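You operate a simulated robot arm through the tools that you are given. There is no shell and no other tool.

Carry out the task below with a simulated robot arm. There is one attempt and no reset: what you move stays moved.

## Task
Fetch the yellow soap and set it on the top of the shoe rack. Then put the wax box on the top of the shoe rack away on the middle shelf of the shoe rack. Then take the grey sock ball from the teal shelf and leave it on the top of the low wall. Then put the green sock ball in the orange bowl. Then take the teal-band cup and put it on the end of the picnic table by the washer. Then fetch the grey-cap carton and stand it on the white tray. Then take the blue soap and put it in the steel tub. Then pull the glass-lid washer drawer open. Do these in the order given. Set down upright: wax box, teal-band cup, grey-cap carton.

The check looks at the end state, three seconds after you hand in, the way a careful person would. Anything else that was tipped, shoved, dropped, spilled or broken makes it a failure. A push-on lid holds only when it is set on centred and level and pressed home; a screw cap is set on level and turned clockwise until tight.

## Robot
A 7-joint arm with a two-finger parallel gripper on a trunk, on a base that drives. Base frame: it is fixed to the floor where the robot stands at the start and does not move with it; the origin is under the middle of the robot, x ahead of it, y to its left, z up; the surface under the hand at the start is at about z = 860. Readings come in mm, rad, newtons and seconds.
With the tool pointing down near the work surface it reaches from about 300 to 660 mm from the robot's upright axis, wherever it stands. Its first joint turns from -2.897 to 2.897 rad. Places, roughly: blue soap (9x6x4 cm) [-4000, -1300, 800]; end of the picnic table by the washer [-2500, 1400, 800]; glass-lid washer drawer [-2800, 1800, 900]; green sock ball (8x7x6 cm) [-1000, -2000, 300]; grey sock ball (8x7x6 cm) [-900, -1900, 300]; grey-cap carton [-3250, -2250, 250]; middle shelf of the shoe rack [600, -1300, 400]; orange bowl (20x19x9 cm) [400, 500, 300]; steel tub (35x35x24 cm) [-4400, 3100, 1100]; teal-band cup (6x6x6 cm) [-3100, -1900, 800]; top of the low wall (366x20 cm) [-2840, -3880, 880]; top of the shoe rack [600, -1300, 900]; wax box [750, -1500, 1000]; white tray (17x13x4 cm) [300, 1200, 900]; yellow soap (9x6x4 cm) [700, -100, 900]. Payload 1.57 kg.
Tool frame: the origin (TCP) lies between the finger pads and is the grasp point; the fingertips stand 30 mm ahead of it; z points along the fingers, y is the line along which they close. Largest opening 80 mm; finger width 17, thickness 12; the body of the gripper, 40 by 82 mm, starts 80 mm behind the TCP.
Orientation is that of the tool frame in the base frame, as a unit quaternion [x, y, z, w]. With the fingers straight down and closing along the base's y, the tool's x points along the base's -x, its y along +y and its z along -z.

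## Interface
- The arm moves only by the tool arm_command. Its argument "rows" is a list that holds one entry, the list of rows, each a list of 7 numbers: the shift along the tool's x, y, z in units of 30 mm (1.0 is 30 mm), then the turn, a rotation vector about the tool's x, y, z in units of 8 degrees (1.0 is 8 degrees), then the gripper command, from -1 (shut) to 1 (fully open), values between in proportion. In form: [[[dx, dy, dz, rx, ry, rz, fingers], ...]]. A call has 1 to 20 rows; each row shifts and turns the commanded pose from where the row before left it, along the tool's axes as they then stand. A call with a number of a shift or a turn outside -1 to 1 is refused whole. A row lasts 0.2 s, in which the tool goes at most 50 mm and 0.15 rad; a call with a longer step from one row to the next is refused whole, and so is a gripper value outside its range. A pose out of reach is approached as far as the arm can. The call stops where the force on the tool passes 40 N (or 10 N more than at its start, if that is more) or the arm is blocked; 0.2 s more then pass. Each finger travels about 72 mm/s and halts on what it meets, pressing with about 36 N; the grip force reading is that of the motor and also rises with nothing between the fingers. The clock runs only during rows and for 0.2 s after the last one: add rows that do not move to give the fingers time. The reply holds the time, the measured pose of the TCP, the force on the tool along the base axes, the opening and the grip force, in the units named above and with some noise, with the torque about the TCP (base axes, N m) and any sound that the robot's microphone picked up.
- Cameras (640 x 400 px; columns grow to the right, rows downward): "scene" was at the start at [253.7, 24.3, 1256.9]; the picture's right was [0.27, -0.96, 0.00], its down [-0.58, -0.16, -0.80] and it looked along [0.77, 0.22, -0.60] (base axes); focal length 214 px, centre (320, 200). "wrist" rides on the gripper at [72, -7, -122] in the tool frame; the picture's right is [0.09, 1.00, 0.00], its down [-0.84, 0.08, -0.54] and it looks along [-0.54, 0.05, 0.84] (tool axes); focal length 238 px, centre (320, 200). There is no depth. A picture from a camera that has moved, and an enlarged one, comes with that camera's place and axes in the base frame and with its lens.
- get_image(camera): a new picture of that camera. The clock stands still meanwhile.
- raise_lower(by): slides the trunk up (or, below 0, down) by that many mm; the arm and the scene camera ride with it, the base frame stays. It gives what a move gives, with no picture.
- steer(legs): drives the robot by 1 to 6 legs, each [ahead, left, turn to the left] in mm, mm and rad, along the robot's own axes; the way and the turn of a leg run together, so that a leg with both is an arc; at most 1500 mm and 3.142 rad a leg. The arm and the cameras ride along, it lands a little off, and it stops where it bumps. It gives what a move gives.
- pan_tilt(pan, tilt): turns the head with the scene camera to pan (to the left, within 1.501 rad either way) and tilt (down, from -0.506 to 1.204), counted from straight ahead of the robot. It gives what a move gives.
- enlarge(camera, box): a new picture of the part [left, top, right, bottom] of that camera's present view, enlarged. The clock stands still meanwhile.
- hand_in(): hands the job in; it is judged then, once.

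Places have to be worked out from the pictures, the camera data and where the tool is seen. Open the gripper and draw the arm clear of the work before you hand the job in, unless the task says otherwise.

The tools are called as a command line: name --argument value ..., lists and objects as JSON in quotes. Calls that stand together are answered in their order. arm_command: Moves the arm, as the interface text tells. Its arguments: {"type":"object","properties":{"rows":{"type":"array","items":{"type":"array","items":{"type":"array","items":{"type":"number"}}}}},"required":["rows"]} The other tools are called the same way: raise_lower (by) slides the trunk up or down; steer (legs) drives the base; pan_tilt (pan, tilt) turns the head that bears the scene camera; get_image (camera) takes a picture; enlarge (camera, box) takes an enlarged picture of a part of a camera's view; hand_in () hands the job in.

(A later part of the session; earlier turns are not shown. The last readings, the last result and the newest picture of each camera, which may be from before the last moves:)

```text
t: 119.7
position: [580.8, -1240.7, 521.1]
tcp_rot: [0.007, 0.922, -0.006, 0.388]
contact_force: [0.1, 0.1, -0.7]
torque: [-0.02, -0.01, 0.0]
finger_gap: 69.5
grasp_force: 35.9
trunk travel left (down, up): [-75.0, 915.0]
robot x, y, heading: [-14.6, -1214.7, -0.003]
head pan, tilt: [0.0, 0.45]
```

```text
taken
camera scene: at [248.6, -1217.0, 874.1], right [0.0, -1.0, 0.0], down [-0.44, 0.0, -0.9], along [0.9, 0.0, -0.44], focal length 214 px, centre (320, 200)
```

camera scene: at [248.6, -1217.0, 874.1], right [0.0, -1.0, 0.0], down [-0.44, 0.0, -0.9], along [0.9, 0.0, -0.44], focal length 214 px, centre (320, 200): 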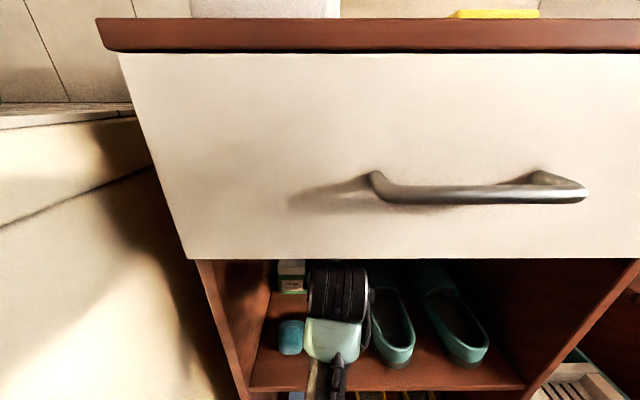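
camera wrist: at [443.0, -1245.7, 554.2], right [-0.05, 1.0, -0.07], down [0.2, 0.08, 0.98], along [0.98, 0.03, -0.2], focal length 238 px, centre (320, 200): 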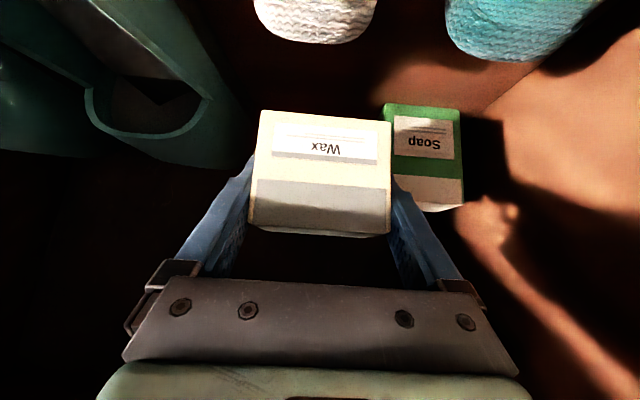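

The "Soap" box front is at x≈635, so there is room. I lower straight down slowly to just above the shelf.

arm_command --rows '[[[0.143, 0, 0.14, 0, 0, 0, -1], [0.143, 0, 0.14, 0, 0, 0, -1], [0.143, 0, 0.14, 0, 0, 0, -1], [0.143, 0, 0.14, 0, 0, 0, -1], [0.143, 0, 0.14, 0, 0, 0, -1], [0.143, 0, 0.14, 0, 0, 0, -1], [0.143, 0, 0.14, 0, 0, 0, -1], [0.143, 0, 0.14, 0, 0, 0, -1], [0.1, 0, 0.1, 0, 0, 0, -1], [0, 0, 0, 0, 0, 0, -1]]]'

get_image --camera "wrist"

```text
t: 121.9
position: [581.6, -1239.8, 466.6]
tcp_rot: [0.007, 0.922, -0.006, 0.387]
contact_force: [1.7, 0.1, -1.3]
torque: [-0.02, 0.06, -0.03]
finger_gap: 69.5
grasp_force: 36.0
trunk travel left (down, up): [-75.0, 915.0]
robot x, y, heading: [-11.4, -1217.0, -0.0]
head pan, tilt: [0.0, 0.45]
```

```text
taken
camera wrist: at [442.7, -1245.0, 500.7], right [-0.05, 1.0, -0.07], down [0.2, 0.08, 0.98], along [0.98, 0.03, -0.2], focal length 238 px, centre (320, 200)
```

wrist: 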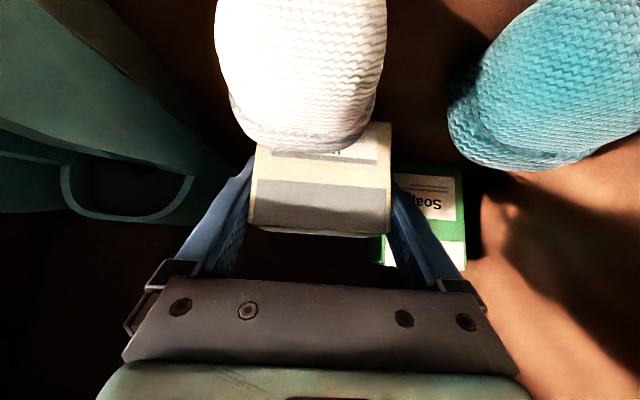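

The white ball is in front of the box with space between. I continue down in 2–3 mm steps to contact.

arm_command --rows '[[[0.06, 0, 0.06, 0, 0, 0, -1], [0.06, 0, 0.06, 0, 0, 0, -1], [0.05, 0, 0.05, 0, 0, 0, -1], [0, 0, 0, 0, 0, 0, -1]]]'

```text
t: 122.9
position: [581.7, -1241.3, 460.6]
tcp_rot: [0.007, 0.922, -0.006, 0.387]
contact_force: [0.0, -0.2, -0.2]
torque: [-0.01, 0.02, -0.01]
finger_gap: 69.3
grasp_force: 36.2
trunk travel left (down, up): [-75.0, 915.0]
robot x, y, heading: [-12.6, -1217.3, -0.003]
head pan, tilt: [0.0, 0.45]
```

arm_command --rows '[[[0.04, 0, 0.04, 0, 0, 0, -1], [0.04, 0, 0.04, 0, 0, 0, -1], [0.04, 0, 0.04, 0, 0, 0, -1], [0, 0, 0, 0, 0, 0, -1]]]'

```text
t: 123.9
position: [582.0, -1240.3, 456.5]
tcp_rot: [0.008, 0.922, -0.006, 0.388]
contact_force: [0.0, -0.7, -1.1]
torque: [0.02, 0.03, 0.01]
finger_gap: 69.6
grasp_force: 36.6
trunk travel left (down, up): [-75.0, 915.0]
robot x, y, heading: [-12.9, -1214.4, -0.001]
head pan, tilt: [0.0, 0.45]
```

No contact yet at z≈456.5; I keep lowering in 1–2 mm steps.

arm_command --rows '[[[0.04, 0, 0.04, 0, 0, 0, -1], [0.04, 0, 0.04, 0, 0, 0, -1], [0.04, 0, 0.04, 0, 0, 0, -1], [0.04, 0, 0.04, 0, 0, 0, -1], [0, 0, 0, 0, 0, 0, -1]]]'

```text
t: 125.1
position: [583.0, -1242.4, 456.4]
tcp_rot: [0.007, 0.919, -0.005, 0.394]
contact_force: [3.7, 2.1, 25.0]
torque: [0.41, 0.47, -0.06]
finger_gap: 69.3
grasp_force: 36.0
trunk travel left (down, up): [-75.0, 915.0]
robot x, y, heading: [-14.7, -1216.8, -0.009]
head pan, tilt: [0.0, 0.45]
```

Contact at z≈456 (25 N). I ease up 4 mm to relieve it, open, then withdraw.

arm_command --rows '[[[-0.085, 0, -0.085, 0, 0, 0, -1], [0, 0, 0, 0, 0, 0, -1]]]'

get_image --camera "wrist"

```text
t: 125.7
position: [580.8, -1241.8, 456.6]
tcp_rot: [0.007, 0.921, -0.005, 0.39]
contact_force: [6.9, 2.8, 16.8]
torque: [0.39, 0.1, -0.15]
finger_gap: 69.4
grasp_force: 36.0
trunk travel left (down, up): [-75.0, 915.0]
robot x, y, heading: [-10.2, -1215.6, -0.002]
head pan, tilt: [0.0, 0.45]
```

```text
taken
camera wrist: at [443.7, -1246.4, 488.0], right [-0.05, 1.0, -0.07], down [0.19, 0.08, 0.98], along [0.98, 0.03, -0.2], focal length 238 px, centre (320, 200)
```

wrist: 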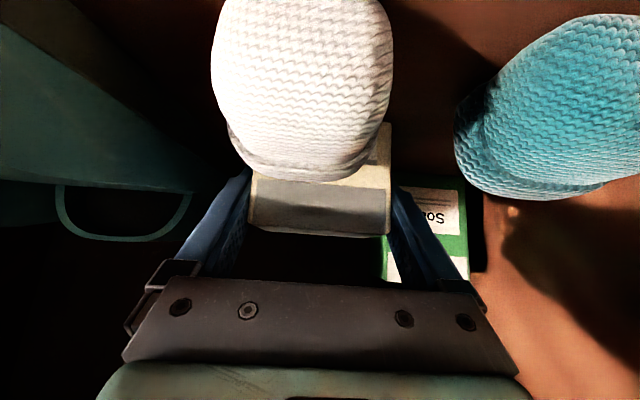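

Still 17 N; I ease up a bit more before opening.

arm_command --rows '[[[-0.1, 0, -0.1, 0, 0, 0, -1], [0, 0, 0, 0, 0, 0, -1]]]'

```text
t: 126.3
position: [579.6, -1242.8, 456.3]
tcp_rot: [0.007, 0.923, -0.006, 0.386]
contact_force: [3.9, 0.9, 4.7]
torque: [0.22, -0.23, -0.03]
finger_gap: 69.5
grasp_force: 35.9
trunk travel left (down, up): [-75.0, 915.0]
robot x, y, heading: [-13.5, -1217.7, -0.001]
head pan, tilt: [0.0, 0.45]
```

Force is low (5 N). I open the fingers, then pull back out along the approach direction and up.

arm_command --rows '[[[0, 0, 0, 0, 0, 0, 0.9], [0, 0, 0, 0, 0, 0, 1], [0, 0, 0, 0, 0, 0, 1], [0, 0, -0.15, 0, 0, 0, 1], [0, 0, -0.3, 0, 0, 0, 1], [0, 0, -0.4, 0, 0, 0, 1], [0, 0, -0.4, 0, 0, 0, 1], [0, 0, 0, 0, 0, 0, 1]]]'

get_image --camera "wrist"

get_image --camera "scene"

```text
t: 128.1
position: [553.0, -1240.8, 483.0]
tcp_rot: [0.007, 0.922, -0.006, 0.387]
contact_force: [0.0, 0.1, -0.4]
torque: [-0.03, -0.01, 0.0]
finger_gap: 79.8
grasp_force: 0.2
trunk travel left (down, up): [-75.0, 915.0]
robot x, y, heading: [-14.1, -1221.6, -0.011]
head pan, tilt: [0.0, 0.45]
```

```text
taken
camera wrist: at [415.8, -1244.6, 516.3], right [-0.05, 1.0, -0.07], down [0.2, 0.08, 0.98], along [0.98, 0.03, -0.2], focal length 238 px, centre (320, 200)
```

wrist: 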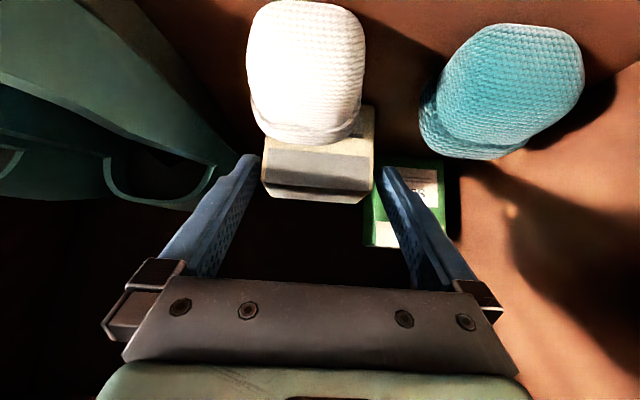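

```text
taken
camera scene: at [248.6, -1217.0, 874.1], right [0.0, -1.0, 0.0], down [-0.44, 0.0, -0.9], along [0.9, 0.0, -0.44], focal length 214 px, centre (320, 200)
```

scene: 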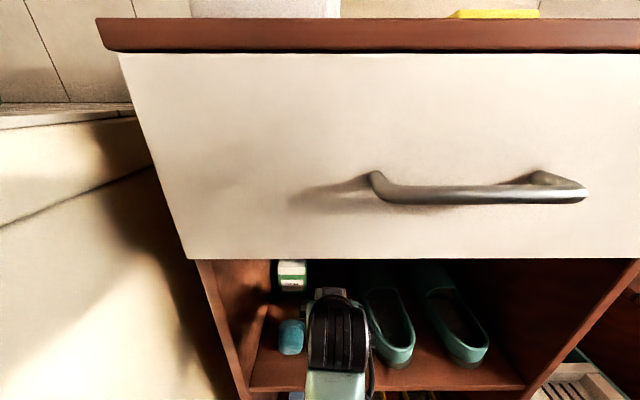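

The wax box stands upright behind the white ball. I continue backing along the tool axis, then drive out.

arm_command --rows '[[[0, 0, -0.4, 0, 0, 0, 1], [0, 0, -0.4, 0, 0, 0, 1], [0, 0, -0.4, 0, 0, 0, 1], [0, 0, -0.4, 0, 0, 0, 1], [0, 0, -0.4, 0, 0, 0, 1], [0, 0, 0, 0, 0, 0, 1]]]'

steer --legs '[[-280, 0, 0]]'

get_image --camera "wrist"

enlarge --camera "scene" --box '[240, 150, 500, 350]'

```text
t: 129.5
position: [509.8, -1241.5, 525.3]
tcp_rot: [0.006, 0.922, -0.005, 0.388]
contact_force: [0.3, 0.9, 0.2]
torque: [-0.04, 0.0, 0.01]
finger_gap: 79.8
grasp_force: 0.1
trunk travel left (down, up): [-75.0, 915.0]
robot x, y, heading: [-12.9, -1216.5, -0.002]
head pan, tilt: [0.0, 0.45]
```

```text
t: 131.5
position: [230.6, -1237.0, 525.4]
tcp_rot: [0.005, 0.922, -0.005, 0.387]
contact_force: [-0.1, 0.5, 0.3]
torque: [-0.03, 0.01, 0.02]
finger_gap: 80.0
grasp_force: 0.1
trunk travel left (down, up): [-75.0, 915.0]
robot x, y, heading: [-291.6, -1218.1, 0.003]
head pan, tilt: [0.0, 0.45]
```

```text
taken
camera wrist: at [91.9, -1242.2, 558.5], right [-0.05, 1.0, -0.07], down [0.2, 0.08, 0.98], along [0.98, 0.04, -0.2], focal length 238 px, centre (320, 200)
```

wrist: 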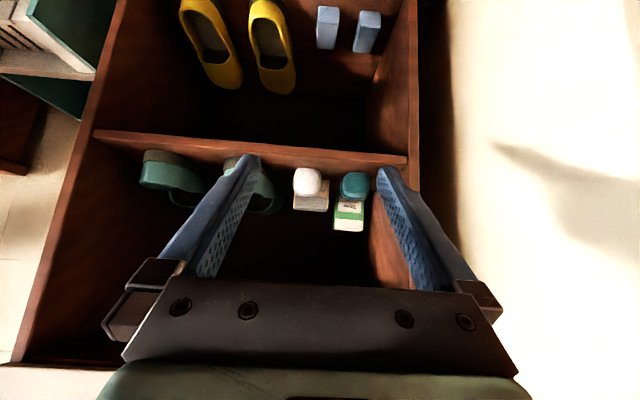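

```text
2.00 times, centred on (370, 250) of scene
camera zoom: at [-31.3, -1215.2, 874.1], right [0.0, -1.0, 0.0], down [-0.44, 0.0, -0.9], along [0.9, 0.0, -0.44], focal length 429 px, centre (220, 100)
```

zoom: 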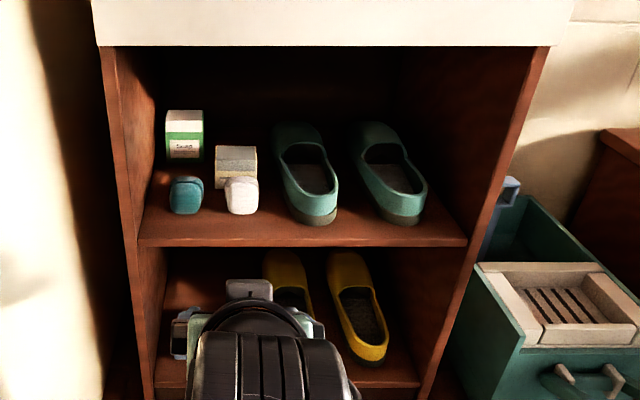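

The wax box is in place and upright. Next the grey sock ball: I bring the tool back to pointing down, raise the trunk and turn toward the teal drying rack.

arm_command --rows '[[[0, 0, -0.3, 0, 0.94, 0, 1], [0, 0, -0.3, 0, 0.94, 0, 1], [0, 0, -0.3, 0, 0.94, 0, 1], [0, 0, -0.3, 0, 0.94, 0, 1], [0, 0, -0.3, 0, 0.94, 0, 1], [0, 0, -0.3, 0, 0.94, 0, 1], [0, 0, 0, 0, 0, 0, 1]]]'

raise_lower --by 300

steer --legs '[[0, 0, -2.3]]'

pan_tilt --pan 0.0 --tilt 0.5

get_image --camera "scene"

```text
t: 133.1
position: [226.6, -1255.4, 580.1]
tcp_rot: [0.022, 0.971, -0.034, 0.236]
contact_force: [0.6, -1.0, 0.8]
torque: [0.03, -0.01, 0.02]
finger_gap: 79.6
grasp_force: 0.0
out of reach, approached as far as the arm can: row 1, 2, 3, 4
trunk travel left (down, up): [-75.0, 915.0]
robot x, y, heading: [-293.5, -1214.2, 0.005]
head pan, tilt: [0.0, 0.45]
```

```text
t: 136.1
position: [227.9, -1256.3, 880.7]
tcp_rot: [0.022, 0.971, -0.034, 0.237]
contact_force: [-0.5, -0.1, -0.1]
torque: [0.0, 0.0, 0.0]
finger_gap: 79.8
grasp_force: 0.0
trunk travel left (down, up): [-375.0, 615.0]
robot x, y, heading: [-293.5, -1218.2, 0.003]
head pan, tilt: [0.0, 0.45]
```

```text
t: 141.9
position: [-663.1, -1581.5, 880.0]
tcp_rot: [0.892, 0.384, -0.23, 0.068]
contact_force: [-0.5, -0.2, -0.8]
torque: [-0.02, -0.02, 0.02]
finger_gap: 80.0
grasp_force: 0.1
trunk travel left (down, up): [-375.0, 615.0]
robot x, y, heading: [-296.7, -1218.0, -2.28]
head pan, tilt: [0.0, 0.45]
```

```text
t: 142.6
position: [-662.5, -1583.2, 880.2]
tcp_rot: [0.892, 0.384, -0.229, 0.067]
contact_force: [0.6, -0.3, -0.1]
torque: [-0.01, -0.04, 0.01]
finger_gap: 79.9
grasp_force: 0.1
trunk travel left (down, up): [-375.0, 615.0]
robot x, y, heading: [-293.9, -1215.4, -2.281]
head pan, tilt: [0.0, 0.499]
```

```text
taken
camera scene: at [-464.0, -1412.7, 1169.7], right [-0.76, 0.65, 0.0], down [0.31, 0.36, -0.88], along [-0.57, -0.66, -0.48], focal length 214 px, centre (320, 200)
```

scene: 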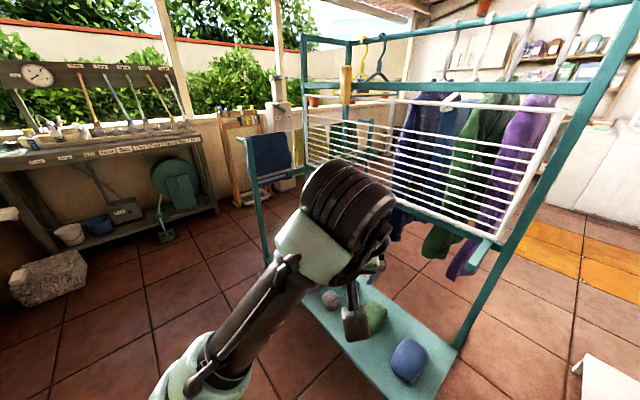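

The arm was left partly pitched and blocks the view. I draw it in toward the robot and finish turning the tool down.

arm_command --rows '[[[0.7, 0, -0.36, 0, 0, 0, 1], [0.7, 0, -0.36, 0, 0, 0, 1], [0.7, 0, -0.36, 0, 0, 0, 1], [0.7, 0, -0.36, 0, 0, 0, 1], [0.7, 0, -0.36, 0, 0, 0, 1], [0, 0, -0.3, -0.12, 0.85, -0.08, 1], [0, 0, -0.3, -0.12, 0.85, -0.08, 1], [0, 0, -0.3, -0.12, 0.85, -0.08, 1], [0, 0, -0.3, -0.12, 0.85, -0.08, 1], [0, 0, 0, 0, 0, 0, 1]]]'

get_image --camera "scene"

get_image --camera "wrist"

```text
t: 144.8
position: [-572.4, -1490.6, 912.1]
tcp_rot: [0.91, 0.416, 0.0, 0.0]
contact_force: [0.1, 0.1, 0.9]
torque: [0.0, -0.02, 0.02]
finger_gap: 79.8
grasp_force: 0.0
trunk travel left (down, up): [-375.0, 615.0]
robot x, y, heading: [-291.6, -1213.9, -2.286]
head pan, tilt: [0.0, 0.499]
```

```text
taken
camera scene: at [-464.0, -1412.7, 1169.7], right [-0.76, 0.65, 0.0], down [0.31, 0.36, -0.88], along [-0.57, -0.66, -0.48], focal length 214 px, centre (320, 200)
```

scene: 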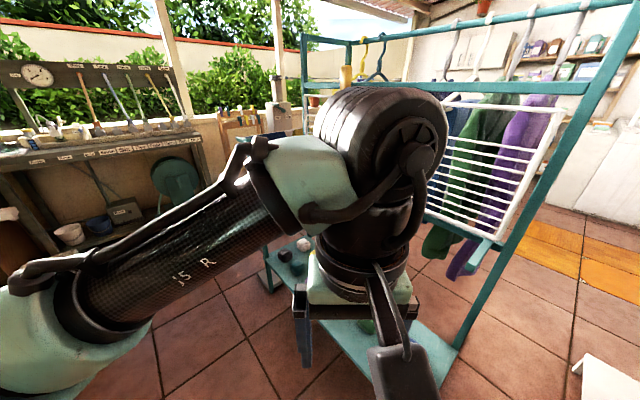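

```text
taken
camera wrist: at [-530.4, -1432.3, 1034.1], right [0.81, -0.58, 0.0], down [-0.49, -0.68, 0.54], along [-0.32, -0.44, -0.84], focal length 238 px, centre (320, 200)
```

wrist: 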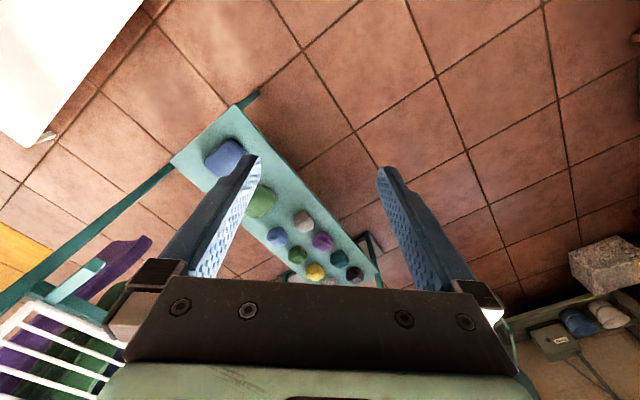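

The wrist camera shows the sock balls on the teal shelf. I zoom in to tell the grey one and the green one.

enlarge --camera "wrist" --box '[180, 120, 400, 290]'

```text
2.35 times, centred on (290, 205) of wrist
camera zoom: at [-530.4, -1432.3, 1034.1], right [0.81, -0.58, 0.0], down [-0.49, -0.68, 0.54], along [-0.32, -0.44, -0.84], focal length 561 px, centre (391, 188)
```

zoom: 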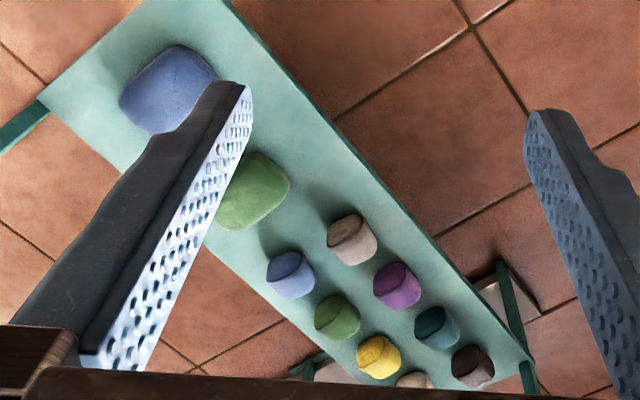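

Grey ball is at about [-906, -1839], the green one at [-1031, -1965] (grid pitch ~125 mm). I drive to stand east of the shelf, facing it, and look again.

steer --legs '[[511, 366, 0], [0, 0, -0.857]]'

pan_tilt --pan 0.0 --tilt 0.7

get_image --camera "scene"

get_image --camera "wrist"

```text
t: 150.5
position: [-758.3, -1820.4, 913.3]
tcp_rot: [1.0, 0.003, -0.001, -0.001]
contact_force: [0.5, 0.3, -0.6]
torque: [0.04, -0.01, 0.0]
finger_gap: 79.9
grasp_force: 0.1
trunk travel left (down, up): [-375.0, 615.0]
robot x, y, heading: [-365.5, -1850.7, -3.131]
head pan, tilt: [0.0, 0.499]
```

```text
t: 151.2
position: [-758.1, -1820.6, 912.6]
tcp_rot: [1.0, 0.003, -0.002, -0.001]
contact_force: [0.5, -0.3, -0.5]
torque: [0.02, 0.03, 0.01]
finger_gap: 79.9
grasp_force: 0.1
trunk travel left (down, up): [-375.0, 615.0]
robot x, y, heading: [-365.4, -1850.1, -3.133]
head pan, tilt: [0.0, 0.7]
```

```text
taken
camera scene: at [-622.6, -1850.1, 1152.0], right [-0.01, 1.0, 0.0], down [0.64, 0.01, -0.77], along [-0.77, -0.01, -0.64], focal length 214 px, centre (320, 200)
```

scene: 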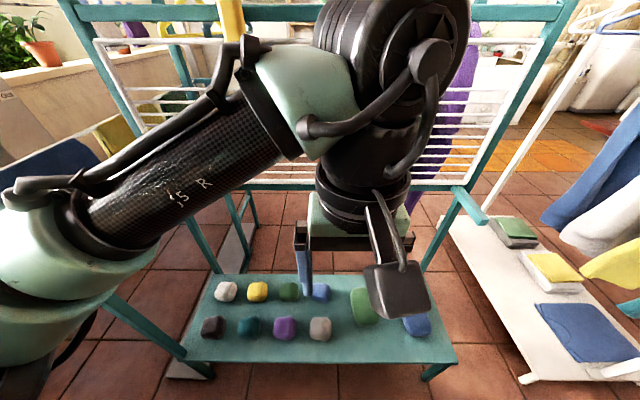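

```text
taken
camera wrist: at [-686.4, -1814.1, 1033.9], right [0.1, -0.99, 0.0], down [-0.83, -0.08, 0.55], along [-0.54, -0.05, -0.84], focal length 238 px, centre (320, 200)
```

wrist: 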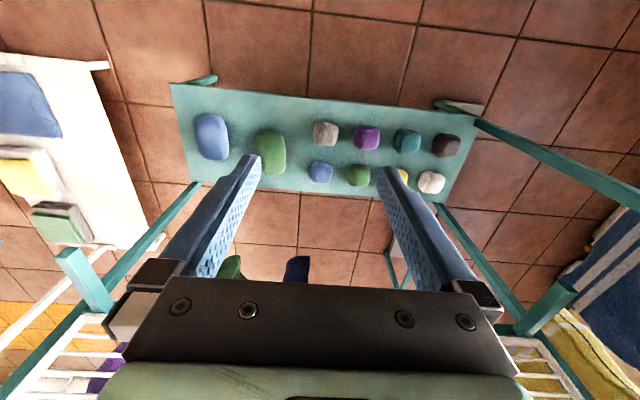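

The rack has vertical posts at about [-1139, -1412], [-1135, -2290], [-829, -2300]; the space above the grey ball at about [-906, -1850] is free. I move the tool over it and lower the trunk.

arm_command --rows '[[[-0.8, 0.15, 0, 0, 0, 0, 1], [-0.8, 0.15, 0, 0, 0, 0, 1], [-0.8, 0.15, 0, 0, 0, 0, 1], [-0.8, 0.15, 0, 0, 0, 0, 1], [-0.8, 0.15, 0, 0, 0, 0, 1], [-0.8, 0.15, 0, 0, 0, 0, 1], [0, 0, 0, 0, 0, 0, 1]]]'

raise_lower --by -350

get_image --camera "wrist"

get_image --camera "scene"

```text
t: 152.8
position: [-901.8, -1847.2, 917.1]
tcp_rot: [1.0, 0.004, -0.002, 0.0]
contact_force: [-0.7, -0.1, 0.0]
torque: [0.01, -0.01, 0.04]
finger_gap: 79.7
grasp_force: 0.0
trunk travel left (down, up): [-375.0, 615.0]
robot x, y, heading: [-366.3, -1848.4, -3.134]
head pan, tilt: [0.0, 0.7]
```

```text
t: 156.3
position: [-900.7, -1845.7, 566.1]
tcp_rot: [1.0, 0.003, -0.002, -0.001]
contact_force: [0.1, -0.4, 0.1]
torque: [0.04, 0.02, 0.03]
finger_gap: 79.9
grasp_force: 0.1
trunk travel left (down, up): [-25.0, 965.0]
robot x, y, heading: [-369.2, -1850.3, -3.129]
head pan, tilt: [0.0, 0.7]
```

```text
taken
camera wrist: at [-829.6, -1840.1, 687.1], right [0.1, -0.99, 0.0], down [-0.83, -0.08, 0.54], along [-0.54, -0.05, -0.84], focal length 238 px, centre (320, 200)
```

wrist: 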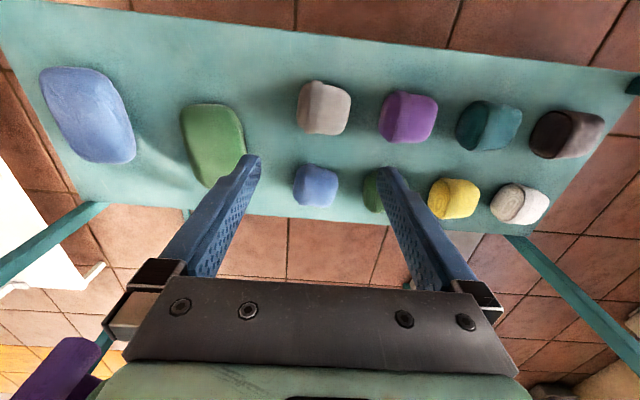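

```text
taken
camera scene: at [-622.6, -1850.1, 802.0], right [-0.01, 1.0, 0.0], down [0.64, 0.01, -0.76], along [-0.76, -0.01, -0.64], focal length 214 px, centre (320, 200)
```

scene: 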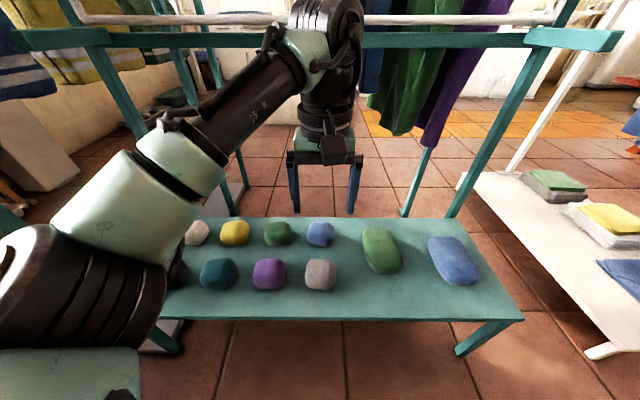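

I zoom in on the grey ball from the wrist to see its extent and orientation.

enlarge --camera "wrist" --box '[260, 60, 420, 220]'

```text
2.50 times, centred on (340, 140) of wrist
camera zoom: at [-829.6, -1840.1, 687.1], right [0.1, -0.99, 0.0], down [-0.83, -0.08, 0.54], along [-0.54, -0.05, -0.84], focal length 596 px, centre (270, 350)
```

zoom: 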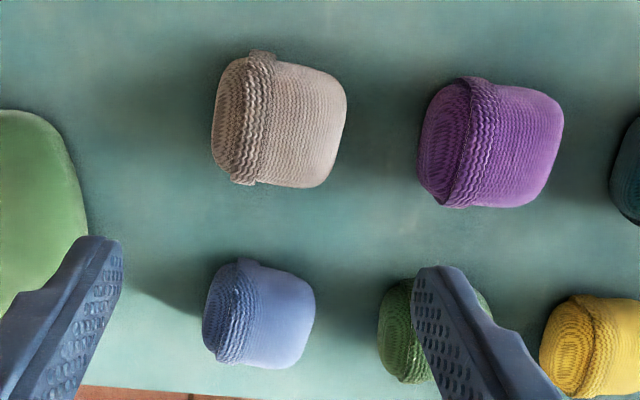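

The grey ball is centred at about [-908, -1852], 77 mm along y and 68 mm along x, so I turn the hand 90° to close along x.

arm_command --rows '[[[0, 0, 0, 0, 0, 0.94, 1], [0, 0, 0, 0, 0, 0.94, 1], [0, 0, 0, 0, 0, 0.94, 1], [0, 0, 0, 0, 0, 0.94, 1], [0, 0, 0, 0, 0, 0.94, 1], [0, 0, 0, 0, 0, 0.94, 1], [0, 0, 0, 0, 0, 0.94, 1], [0, 0, 0, 0, 0, 0.94, 1], [0, 0, 0, 0, 0, 0.94, 1], [0, 0, 0, 0, 0, 0.94, 1], [0, 0, 0, 0, 0, 0.94, 1], [0, 0, 0, 0, 0, 0.94, 1], [0.2, 0.23, 0.5, 0, 0, 0, 1], [0, 0, 0.9, 0, 0, 0, 1], [0, 0, 0, 0, 0, 0, 1]]]'

get_image --camera "wrist"

get_image --camera "scene"

```text
t: 159.5
position: [-908.9, -1851.7, 523.1]
tcp_rot: [0.708, -0.706, -0.002, 0.001]
contact_force: [-0.5, 0.1, -0.3]
torque: [0.0, 0.01, 0.02]
finger_gap: 80.3
grasp_force: 0.3
trunk travel left (down, up): [-25.0, 965.0]
robot x, y, heading: [-368.6, -1846.4, -3.128]
head pan, tilt: [0.0, 0.7]
```

```text
taken
camera wrist: at [-901.8, -1923.5, 644.4], right [-1.0, -0.09, 0.0], down [-0.08, 0.84, 0.54], along [-0.06, 0.54, -0.84], focal length 238 px, centre (320, 200)
```

wrist: 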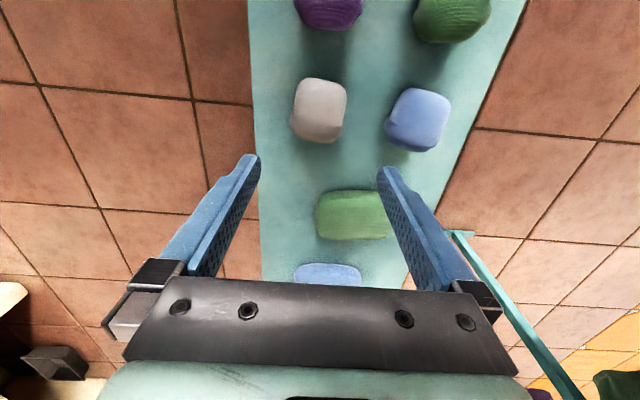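

```text
taken
camera scene: at [-622.6, -1850.1, 802.0], right [-0.01, 1.0, 0.0], down [0.64, 0.01, -0.76], along [-0.76, -0.01, -0.64], focal length 214 px, centre (320, 200)
```

scene: 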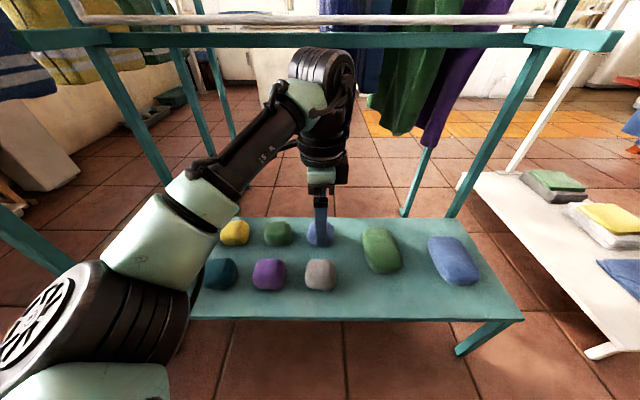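

The ball is centred under the fingers. I descend to z≈350.

arm_command --rows '[[[0.06, 0, 0.8, 0, 0, 0, 1], [0, 0, 0.8, 0, 0, 0, 1], [0, 0, 0.8, 0, 0, 0, 1], [0, 0, 0.8, 0, 0, 0, 1], [0, 0, 0.8, 0, 0, 0, 1], [0, 0, 0.8, 0, 0, 0, 1], [0, 0, 0.5, 0, 0, 0, 1], [0, 0, 0.4, 0, 0, 0, 1], [0, 0, 0, 0, 0, 0, 1]]]'

get_image --camera "wrist"

get_image --camera "scene"

```text
t: 161.5
position: [-910.9, -1854.6, 352.8]
tcp_rot: [0.708, -0.706, -0.002, 0.001]
contact_force: [0.8, 0.0, 0.2]
torque: [0.01, 0.0, 0.0]
finger_gap: 80.0
grasp_force: 0.1
trunk travel left (down, up): [-25.0, 965.0]
robot x, y, heading: [-366.7, -1844.6, -3.136]
head pan, tilt: [0.0, 0.7]
```

```text
taken
camera wrist: at [-903.1, -1926.9, 472.9], right [-1.0, -0.1, 0.0], down [-0.08, 0.84, 0.54], along [-0.06, 0.54, -0.84], focal length 238 px, centre (320, 200)
```

wrist: 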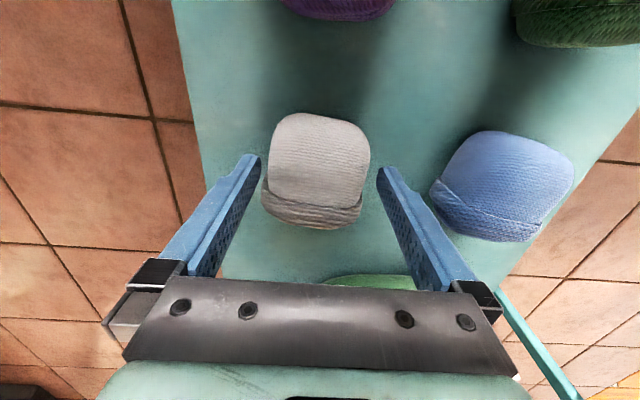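

```text
taken
camera scene: at [-622.6, -1850.1, 802.0], right [-0.01, 1.0, 0.0], down [0.64, 0.01, -0.76], along [-0.76, -0.01, -0.64], focal length 214 px, centre (320, 200)
```

scene: 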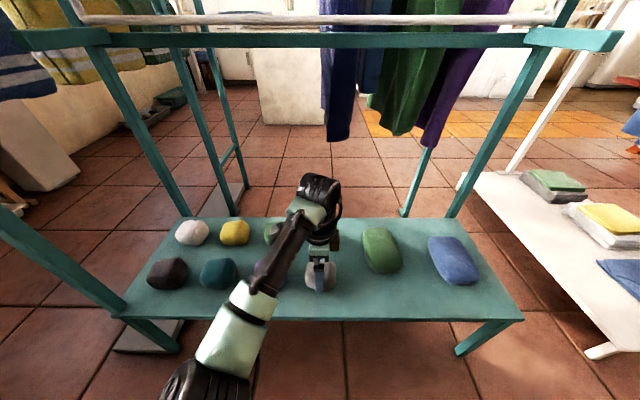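

The ball fits between the fingers. I go down another 15 mm and close.

arm_command --rows '[[[0, 0, 0.2, 0, 0, 0, 1], [0, 0, 0.2, 0, 0, 0, 1], [0, 0, 0.1, 0, 0, 0, 1], [0, 0, 0, 0, 0, 0, 1], [0, 0, 0, 0, 0, 0, -1], [0, 0, 0, 0, 0, 0, -1], [0, 0, 0, 0, 0, 0, -1], [0, 0, 0, 0, 0, 0, -1]]]'

get_image --camera "wrist"

```text
t: 163.3
position: [-909.7, -1854.2, 338.7]
tcp_rot: [0.709, -0.705, -0.002, 0.001]
contact_force: [0.5, -0.1, -0.5]
torque: [0.0, -0.02, 0.03]
finger_gap: 63.2
grasp_force: 36.0
trunk travel left (down, up): [-25.0, 965.0]
robot x, y, heading: [-368.5, -1849.1, -3.132]
head pan, tilt: [0.0, 0.7]
```

```text
taken
camera wrist: at [-902.8, -1927.0, 458.7], right [-1.0, -0.1, 0.0], down [-0.08, 0.84, 0.54], along [-0.05, 0.54, -0.84], focal length 238 px, centre (320, 200)
```

wrist: 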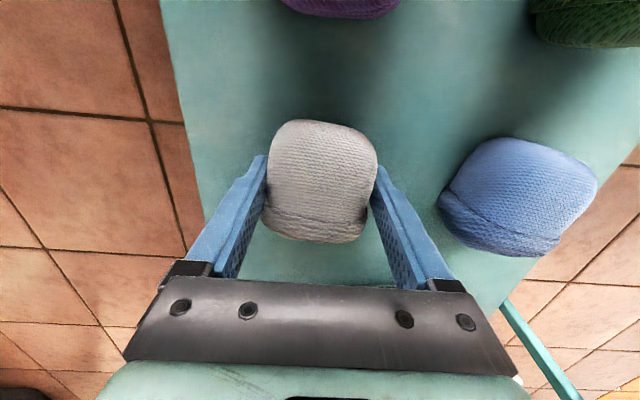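

Gripped (63 mm). I lift slowly.

arm_command --rows '[[[0, 0, -0.1, 0, 0, 0, -1], [0, 0, -0.2, 0, 0, 0, -1], [0, 0, -0.3, 0, 0, 0, -1], [0, 0, -0.4, 0, 0, 0, -1], [0, 0, -0.4, 0, 0, 0, -1], [0, 0, -0.4, 0, 0, 0, -1], [0, 0, -0.4, 0, 0, 0, -1], [0, 0, -0.4, 0, 0, 0, -1], [0, 0, -0.4, 0, 0, 0, -1], [0, 0, -0.4, 0, 0, 0, -1], [0, 0, -0.4, 0, 0, 0, -1], [0, 0, -0.4, 0, 0, 0, -1], [0, 0, -0.4, 0, 0, 0, -1], [0, 0, -0.2, 0, 0, 0, -1], [0, 0, 0, 0, 0, 0, -1]]]'

get_image --camera "wrist"

```text
t: 166.5
position: [-908.2, -1854.8, 482.1]
tcp_rot: [0.708, -0.706, -0.001, 0.001]
contact_force: [-0.3, -0.4, -0.4]
torque: [-0.01, 0.02, 0.0]
finger_gap: 62.8
grasp_force: 35.8
trunk travel left (down, up): [-25.0, 965.0]
robot x, y, heading: [-369.5, -1847.9, -3.132]
head pan, tilt: [0.0, 0.7]
```

```text
taken
camera wrist: at [-901.8, -1927.6, 602.9], right [-1.0, -0.1, 0.0], down [-0.08, 0.84, 0.54], along [-0.05, 0.54, -0.84], focal length 238 px, centre (320, 200)
```

wrist: 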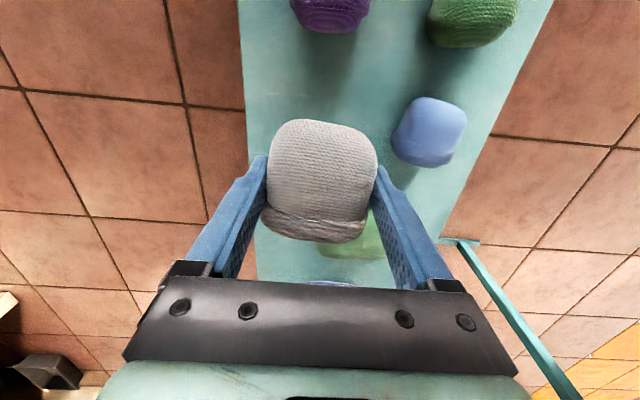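

The ball is held. I raise the trunk, back away from the rack, then turn to face −y to look for the low wall.

raise_lower --by 400

raise_lower --by 250

steer --legs '[[-280, 0, 0], [0, 0, 1.56]]'

pan_tilt --pan 0.5 --tilt 0.35

get_image --camera "scene"

pan_tilt --pan -0.6 --tilt 0.35

get_image --camera "scene"

```text
t: 170.3
position: [-908.8, -1855.2, 881.9]
tcp_rot: [0.709, -0.706, -0.001, 0.001]
contact_force: [-0.2, -0.3, -0.4]
torque: [-0.02, -0.02, 0.0]
finger_gap: 62.7
grasp_force: 36.1
trunk travel left (down, up): [-425.0, 565.0]
robot x, y, heading: [-364.2, -1848.3, -3.136]
head pan, tilt: [0.0, 0.7]
```

```text
t: 172.9
position: [-908.6, -1853.6, 1131.1]
tcp_rot: [0.708, -0.706, -0.001, 0.001]
contact_force: [0.4, -0.1, -1.0]
torque: [0.0, -0.01, 0.0]
finger_gap: 63.0
grasp_force: 35.4
trunk travel left (down, up): [-675.0, 315.0]
robot x, y, heading: [-367.5, -1851.2, -3.135]
head pan, tilt: [0.0, 0.7]
```

```text
t: 178.6
position: [-102.8, -2387.2, 1132.1]
tcp_rot: [1.0, -0.014, -0.001, 0.002]
contact_force: [-0.3, -1.0, -0.2]
torque: [0.01, -0.01, 0.04]
finger_gap: 62.9
grasp_force: 35.9
trunk travel left (down, up): [-675.0, 315.0]
robot x, y, heading: [-92.8, -1845.2, -1.596]
head pan, tilt: [0.0, 0.7]
```

```text
t: 179.5
position: [-101.5, -2387.1, 1131.7]
tcp_rot: [1.0, -0.014, 0.0, 0.002]
contact_force: [0.9, -0.9, -1.2]
torque: [-0.03, -0.01, -0.01]
finger_gap: 63.0
grasp_force: 35.6
trunk travel left (down, up): [-675.0, 315.0]
robot x, y, heading: [-92.0, -1844.1, -1.592]
head pan, tilt: [0.499, 0.351]
```

```text
taken
camera scene: at [-53.6, -2098.5, 1483.3], right [-0.89, -0.46, 0.0], down [-0.16, 0.31, -0.94], along [0.43, -0.83, -0.34], focal length 214 px, centre (320, 200)
```

scene: 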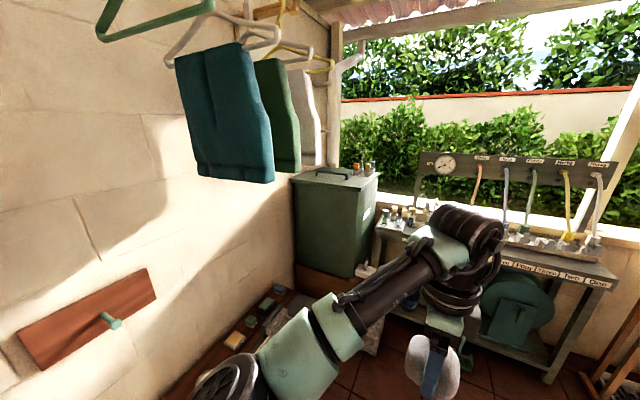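

```text
t: 180.8
position: [-102.4, -2387.5, 1130.8]
tcp_rot: [1.0, -0.013, -0.001, 0.002]
contact_force: [0.1, 0.2, -0.3]
torque: [0.02, -0.01, -0.01]
finger_gap: 62.9
grasp_force: 36.1
trunk travel left (down, up): [-675.0, 315.0]
robot x, y, heading: [-92.0, -1844.5, -1.591]
head pan, tilt: [-0.6, 0.351]
```

```text
taken
camera scene: at [-150.5, -2091.4, 1483.3], right [-0.81, 0.58, 0.0], down [0.2, 0.28, -0.94], along [-0.55, -0.76, -0.34], focal length 214 px, centre (320, 200)
```

scene: 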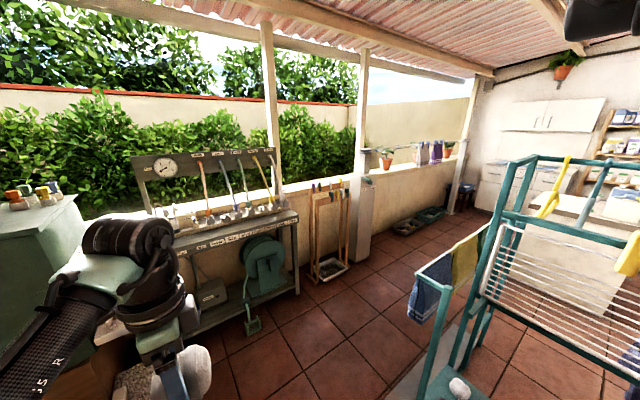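

The low wall runs along x at y≈−3880; its top looks free around x≈−2200, between the grey column and the flower pots. I drive around the rack toward it.

steer --legs '[[1040, 0, 0.021], [0, -1040, 0], [0, -1040, 0]]'

pan_tilt --pan -0.3 --tilt 0.5

get_image --camera "scene"

get_image --camera "wrist"

```text
t: 193.9
position: [-1642.3, -3488.2, 1132.9]
tcp_rot: [0.999, 0.033, 0.007, -0.004]
contact_force: [0.8, -0.2, -1.5]
torque: [0.0, -0.02, -0.04]
finger_gap: 63.0
grasp_force: 35.8
trunk travel left (down, up): [-675.0, 315.0]
robot x, y, heading: [-1682.7, -2951.3, -1.521]
head pan, tilt: [-0.6, 0.351]
stopped in leg 3: the force on the tool passed its limit at 80 N (the readings are from after the stop); the commanded pose is now the measured one
```

```text
t: 194.7
position: [-1641.4, -3488.1, 1131.6]
tcp_rot: [0.999, 0.032, 0.007, -0.004]
contact_force: [-0.2, 0.0, 0.0]
torque: [0.01, -0.01, -0.02]
finger_gap: 62.6
grasp_force: 36.3
trunk travel left (down, up): [-675.0, 315.0]
robot x, y, heading: [-1681.0, -2950.3, -1.521]
head pan, tilt: [-0.3, 0.499]
```

```text
taken
camera scene: at [-1697.0, -3208.6, 1469.7], right [-0.97, 0.25, 0.0], down [0.12, 0.46, -0.88], along [-0.22, -0.85, -0.48], focal length 214 px, centre (320, 200)
```

scene: 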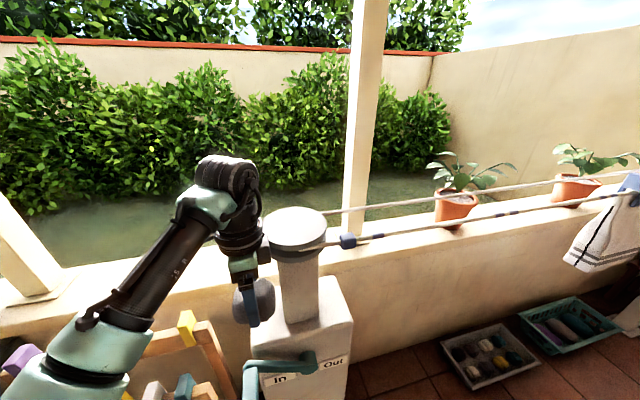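

```text
taken
camera wrist: at [-1573.2, -3479.3, 1254.5], right [0.16, -0.99, -0.01], down [-0.84, -0.14, 0.53], along [-0.52, -0.08, -0.85], focal length 238 px, centre (320, 200)
```

wrist: 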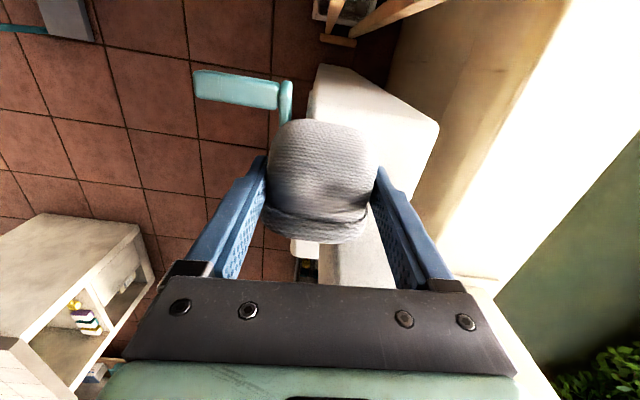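

The hand bumped into a grey pump-like column at about x −1740, so I stop going that way; it still stands. The wall top left of it (x −1600…−950) is free, behind a wooden rack. I back off to x≈−1350 and look there.

steer --legs '[[-60, 60, 0], [0, 270, -0.05]]'

pan_tilt --pan -0.1 --tilt 0.6

get_image --camera "scene"

get_image --camera "wrist"

```text
t: 197.3
position: [-1336.7, -3421.6, 1132.1]
tcp_rot: [1.0, 0.008, 0.007, -0.005]
contact_force: [0.2, -0.8, 0.6]
torque: [0.02, 0.03, 0.0]
finger_gap: 63.2
grasp_force: 35.8
trunk travel left (down, up): [-675.0, 315.0]
robot x, y, heading: [-1353.1, -2883.4, -1.568]
head pan, tilt: [-0.3, 0.499]
```

```text
t: 198.0
position: [-1336.9, -3421.7, 1132.3]
tcp_rot: [1.0, 0.008, 0.007, -0.004]
contact_force: [0.1, 0.0, -0.3]
torque: [0.0, -0.01, 0.02]
finger_gap: 63.2
grasp_force: 36.3
trunk travel left (down, up): [-675.0, 315.0]
robot x, y, heading: [-1347.2, -2881.6, -1.574]
head pan, tilt: [-0.099, 0.6]
```

```text
taken
camera scene: at [-1359.4, -3139.9, 1460.6], right [-0.99, 0.1, 0.0], down [0.06, 0.56, -0.83], along [-0.08, -0.82, -0.56], focal length 214 px, centre (320, 200)
```

scene: 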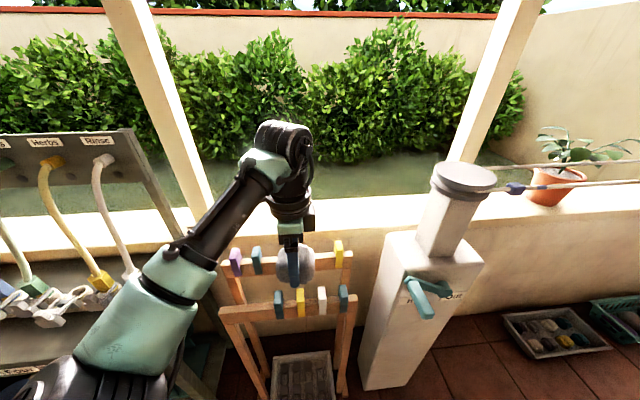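

```text
taken
camera wrist: at [-1267.4, -3415.4, 1254.5], right [0.11, -0.99, -0.01], down [-0.84, -0.09, 0.53], along [-0.53, -0.05, -0.85], focal length 238 px, centre (320, 200)
```

wrist: 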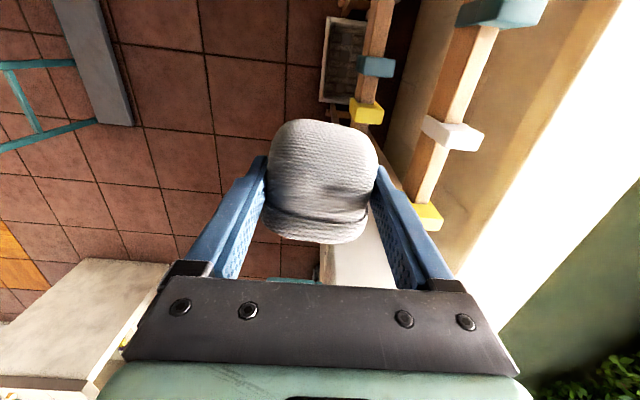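

The pump stands straight. The wall top at x≈−1340 (y −3755…−3977) is free behind the peg rack (pegs ≈ z 950). I stretch the arm ahead slowly so the elbow comes to the middle, and then drive closer.

arm_command --rows '[[[0, 0.2, 0, 0, 0, 0, -1], [0, 0.4, 0, 0, 0, 0, -1], [0, 0.45, 0, 0, 0, 0, -1], [0, 0.45, 0, 0, 0, 0, -1], [0, 0.45, 0, 0, 0, 0, -1], [0, 0.45, 0, 0, 0, 0, -1], [0, 0.3, 0, 0, 0, 0, -1], [0, 0.1, 0, 0, 0, 0, -1], [0, 0, 0, 0, 0, 0, -1]]]'

steer --legs '[[250, 0, 0]]'

get_image --camera "scene"

get_image --camera "wrist"

```text
t: 200.0
position: [-1334.4, -3505.1, 1131.2]
tcp_rot: [1.0, 0.008, 0.007, -0.005]
contact_force: [0.0, -0.1, 0.4]
torque: [-0.03, 0.01, 0.01]
finger_gap: 62.8
grasp_force: 36.2
trunk travel left (down, up): [-675.0, 315.0]
robot x, y, heading: [-1350.2, -2884.7, -1.572]
head pan, tilt: [-0.099, 0.6]
```

```text
t: 201.8
position: [-1340.7, -3748.7, 1132.9]
tcp_rot: [1.0, 0.004, 0.007, -0.004]
contact_force: [-0.6, -0.5, -0.9]
torque: [0.01, 0.0, 0.0]
finger_gap: 63.1
grasp_force: 35.9
trunk travel left (down, up): [-675.0, 315.0]
robot x, y, heading: [-1351.0, -3123.4, -1.575]
head pan, tilt: [-0.099, 0.6]
```

```text
taken
camera scene: at [-1361.9, -3383.1, 1460.5], right [-0.99, 0.11, 0.0], down [0.06, 0.56, -0.82], along [-0.09, -0.82, -0.57], focal length 214 px, centre (320, 200)
```

scene: 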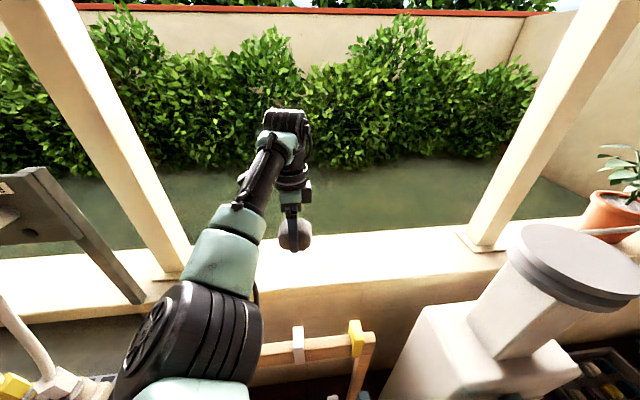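

```text
taken
camera wrist: at [-1271.4, -3742.6, 1253.3], right [0.1, -0.99, -0.01], down [-0.84, -0.09, 0.53], along [-0.53, -0.05, -0.85], focal length 238 px, centre (320, 200)
```

wrist: 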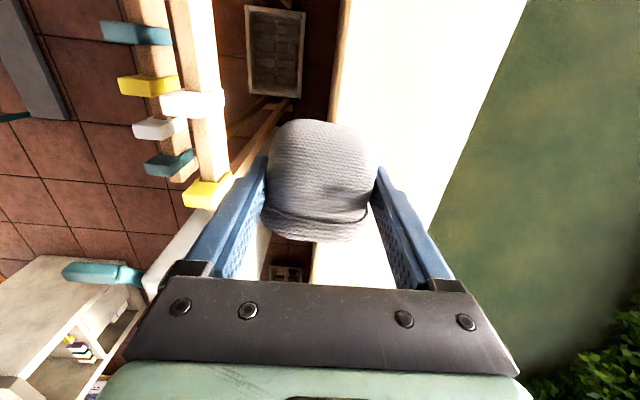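

The wall top runs y −3775…−3989. I need about 130 mm more reach, so I look down to see how far the base is from the peg rack's feet.

pan_tilt --pan -0.5 --tilt 1.2

get_image --camera "scene"

```text
t: 202.8
position: [-1340.6, -3748.5, 1131.6]
tcp_rot: [1.0, 0.004, 0.007, -0.005]
contact_force: [0.1, 0.8, -0.1]
torque: [-0.01, 0.03, -0.01]
finger_gap: 63.0
grasp_force: 35.4
trunk travel left (down, up): [-675.0, 315.0]
robot x, y, heading: [-1351.4, -3126.6, -1.578]
head pan, tilt: [-0.499, 1.201]
```

```text
taken
camera scene: at [-1379.6, -3343.8, 1416.0], right [-0.87, 0.48, 0.0], down [0.45, 0.82, -0.36], along [-0.18, -0.32, -0.93], focal length 214 px, centre (320, 200)
```

scene: 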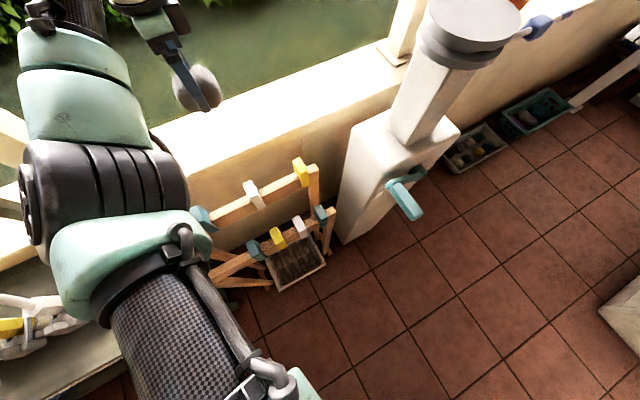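

No base is visible near the rack's feet. I drive ahead in small legs, watching the rack.

steer --legs '[[45, 0, 0]]'

steer --legs '[[45, 0, 0]]'

get_image --camera "scene"

```text
t: 203.7
position: [-1341.7, -3793.4, 1131.8]
tcp_rot: [1.0, 0.004, 0.007, -0.006]
contact_force: [-0.5, 0.3, -0.3]
torque: [-0.05, 0.01, 0.01]
finger_gap: 62.9
grasp_force: 36.2
trunk travel left (down, up): [-675.0, 315.0]
robot x, y, heading: [-1349.4, -3174.6, -1.577]
head pan, tilt: [-0.499, 1.201]
```

```text
t: 204.6
position: [-1342.7, -3838.4, 1131.3]
tcp_rot: [1.0, 0.004, 0.007, -0.005]
contact_force: [-0.6, -0.1, -0.4]
torque: [0.04, 0.01, -0.01]
finger_gap: 62.9
grasp_force: 35.8
trunk travel left (down, up): [-675.0, 315.0]
robot x, y, heading: [-1356.1, -3213.4, -1.577]
head pan, tilt: [-0.499, 1.201]
```

```text
taken
camera scene: at [-1380.5, -3435.1, 1415.7], right [-0.87, 0.49, 0.0], down [0.45, 0.82, -0.36], along [-0.18, -0.32, -0.93], focal length 214 px, centre (320, 200)
```

scene: 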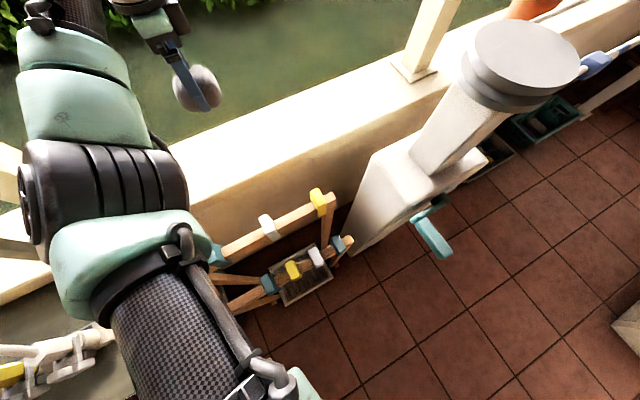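

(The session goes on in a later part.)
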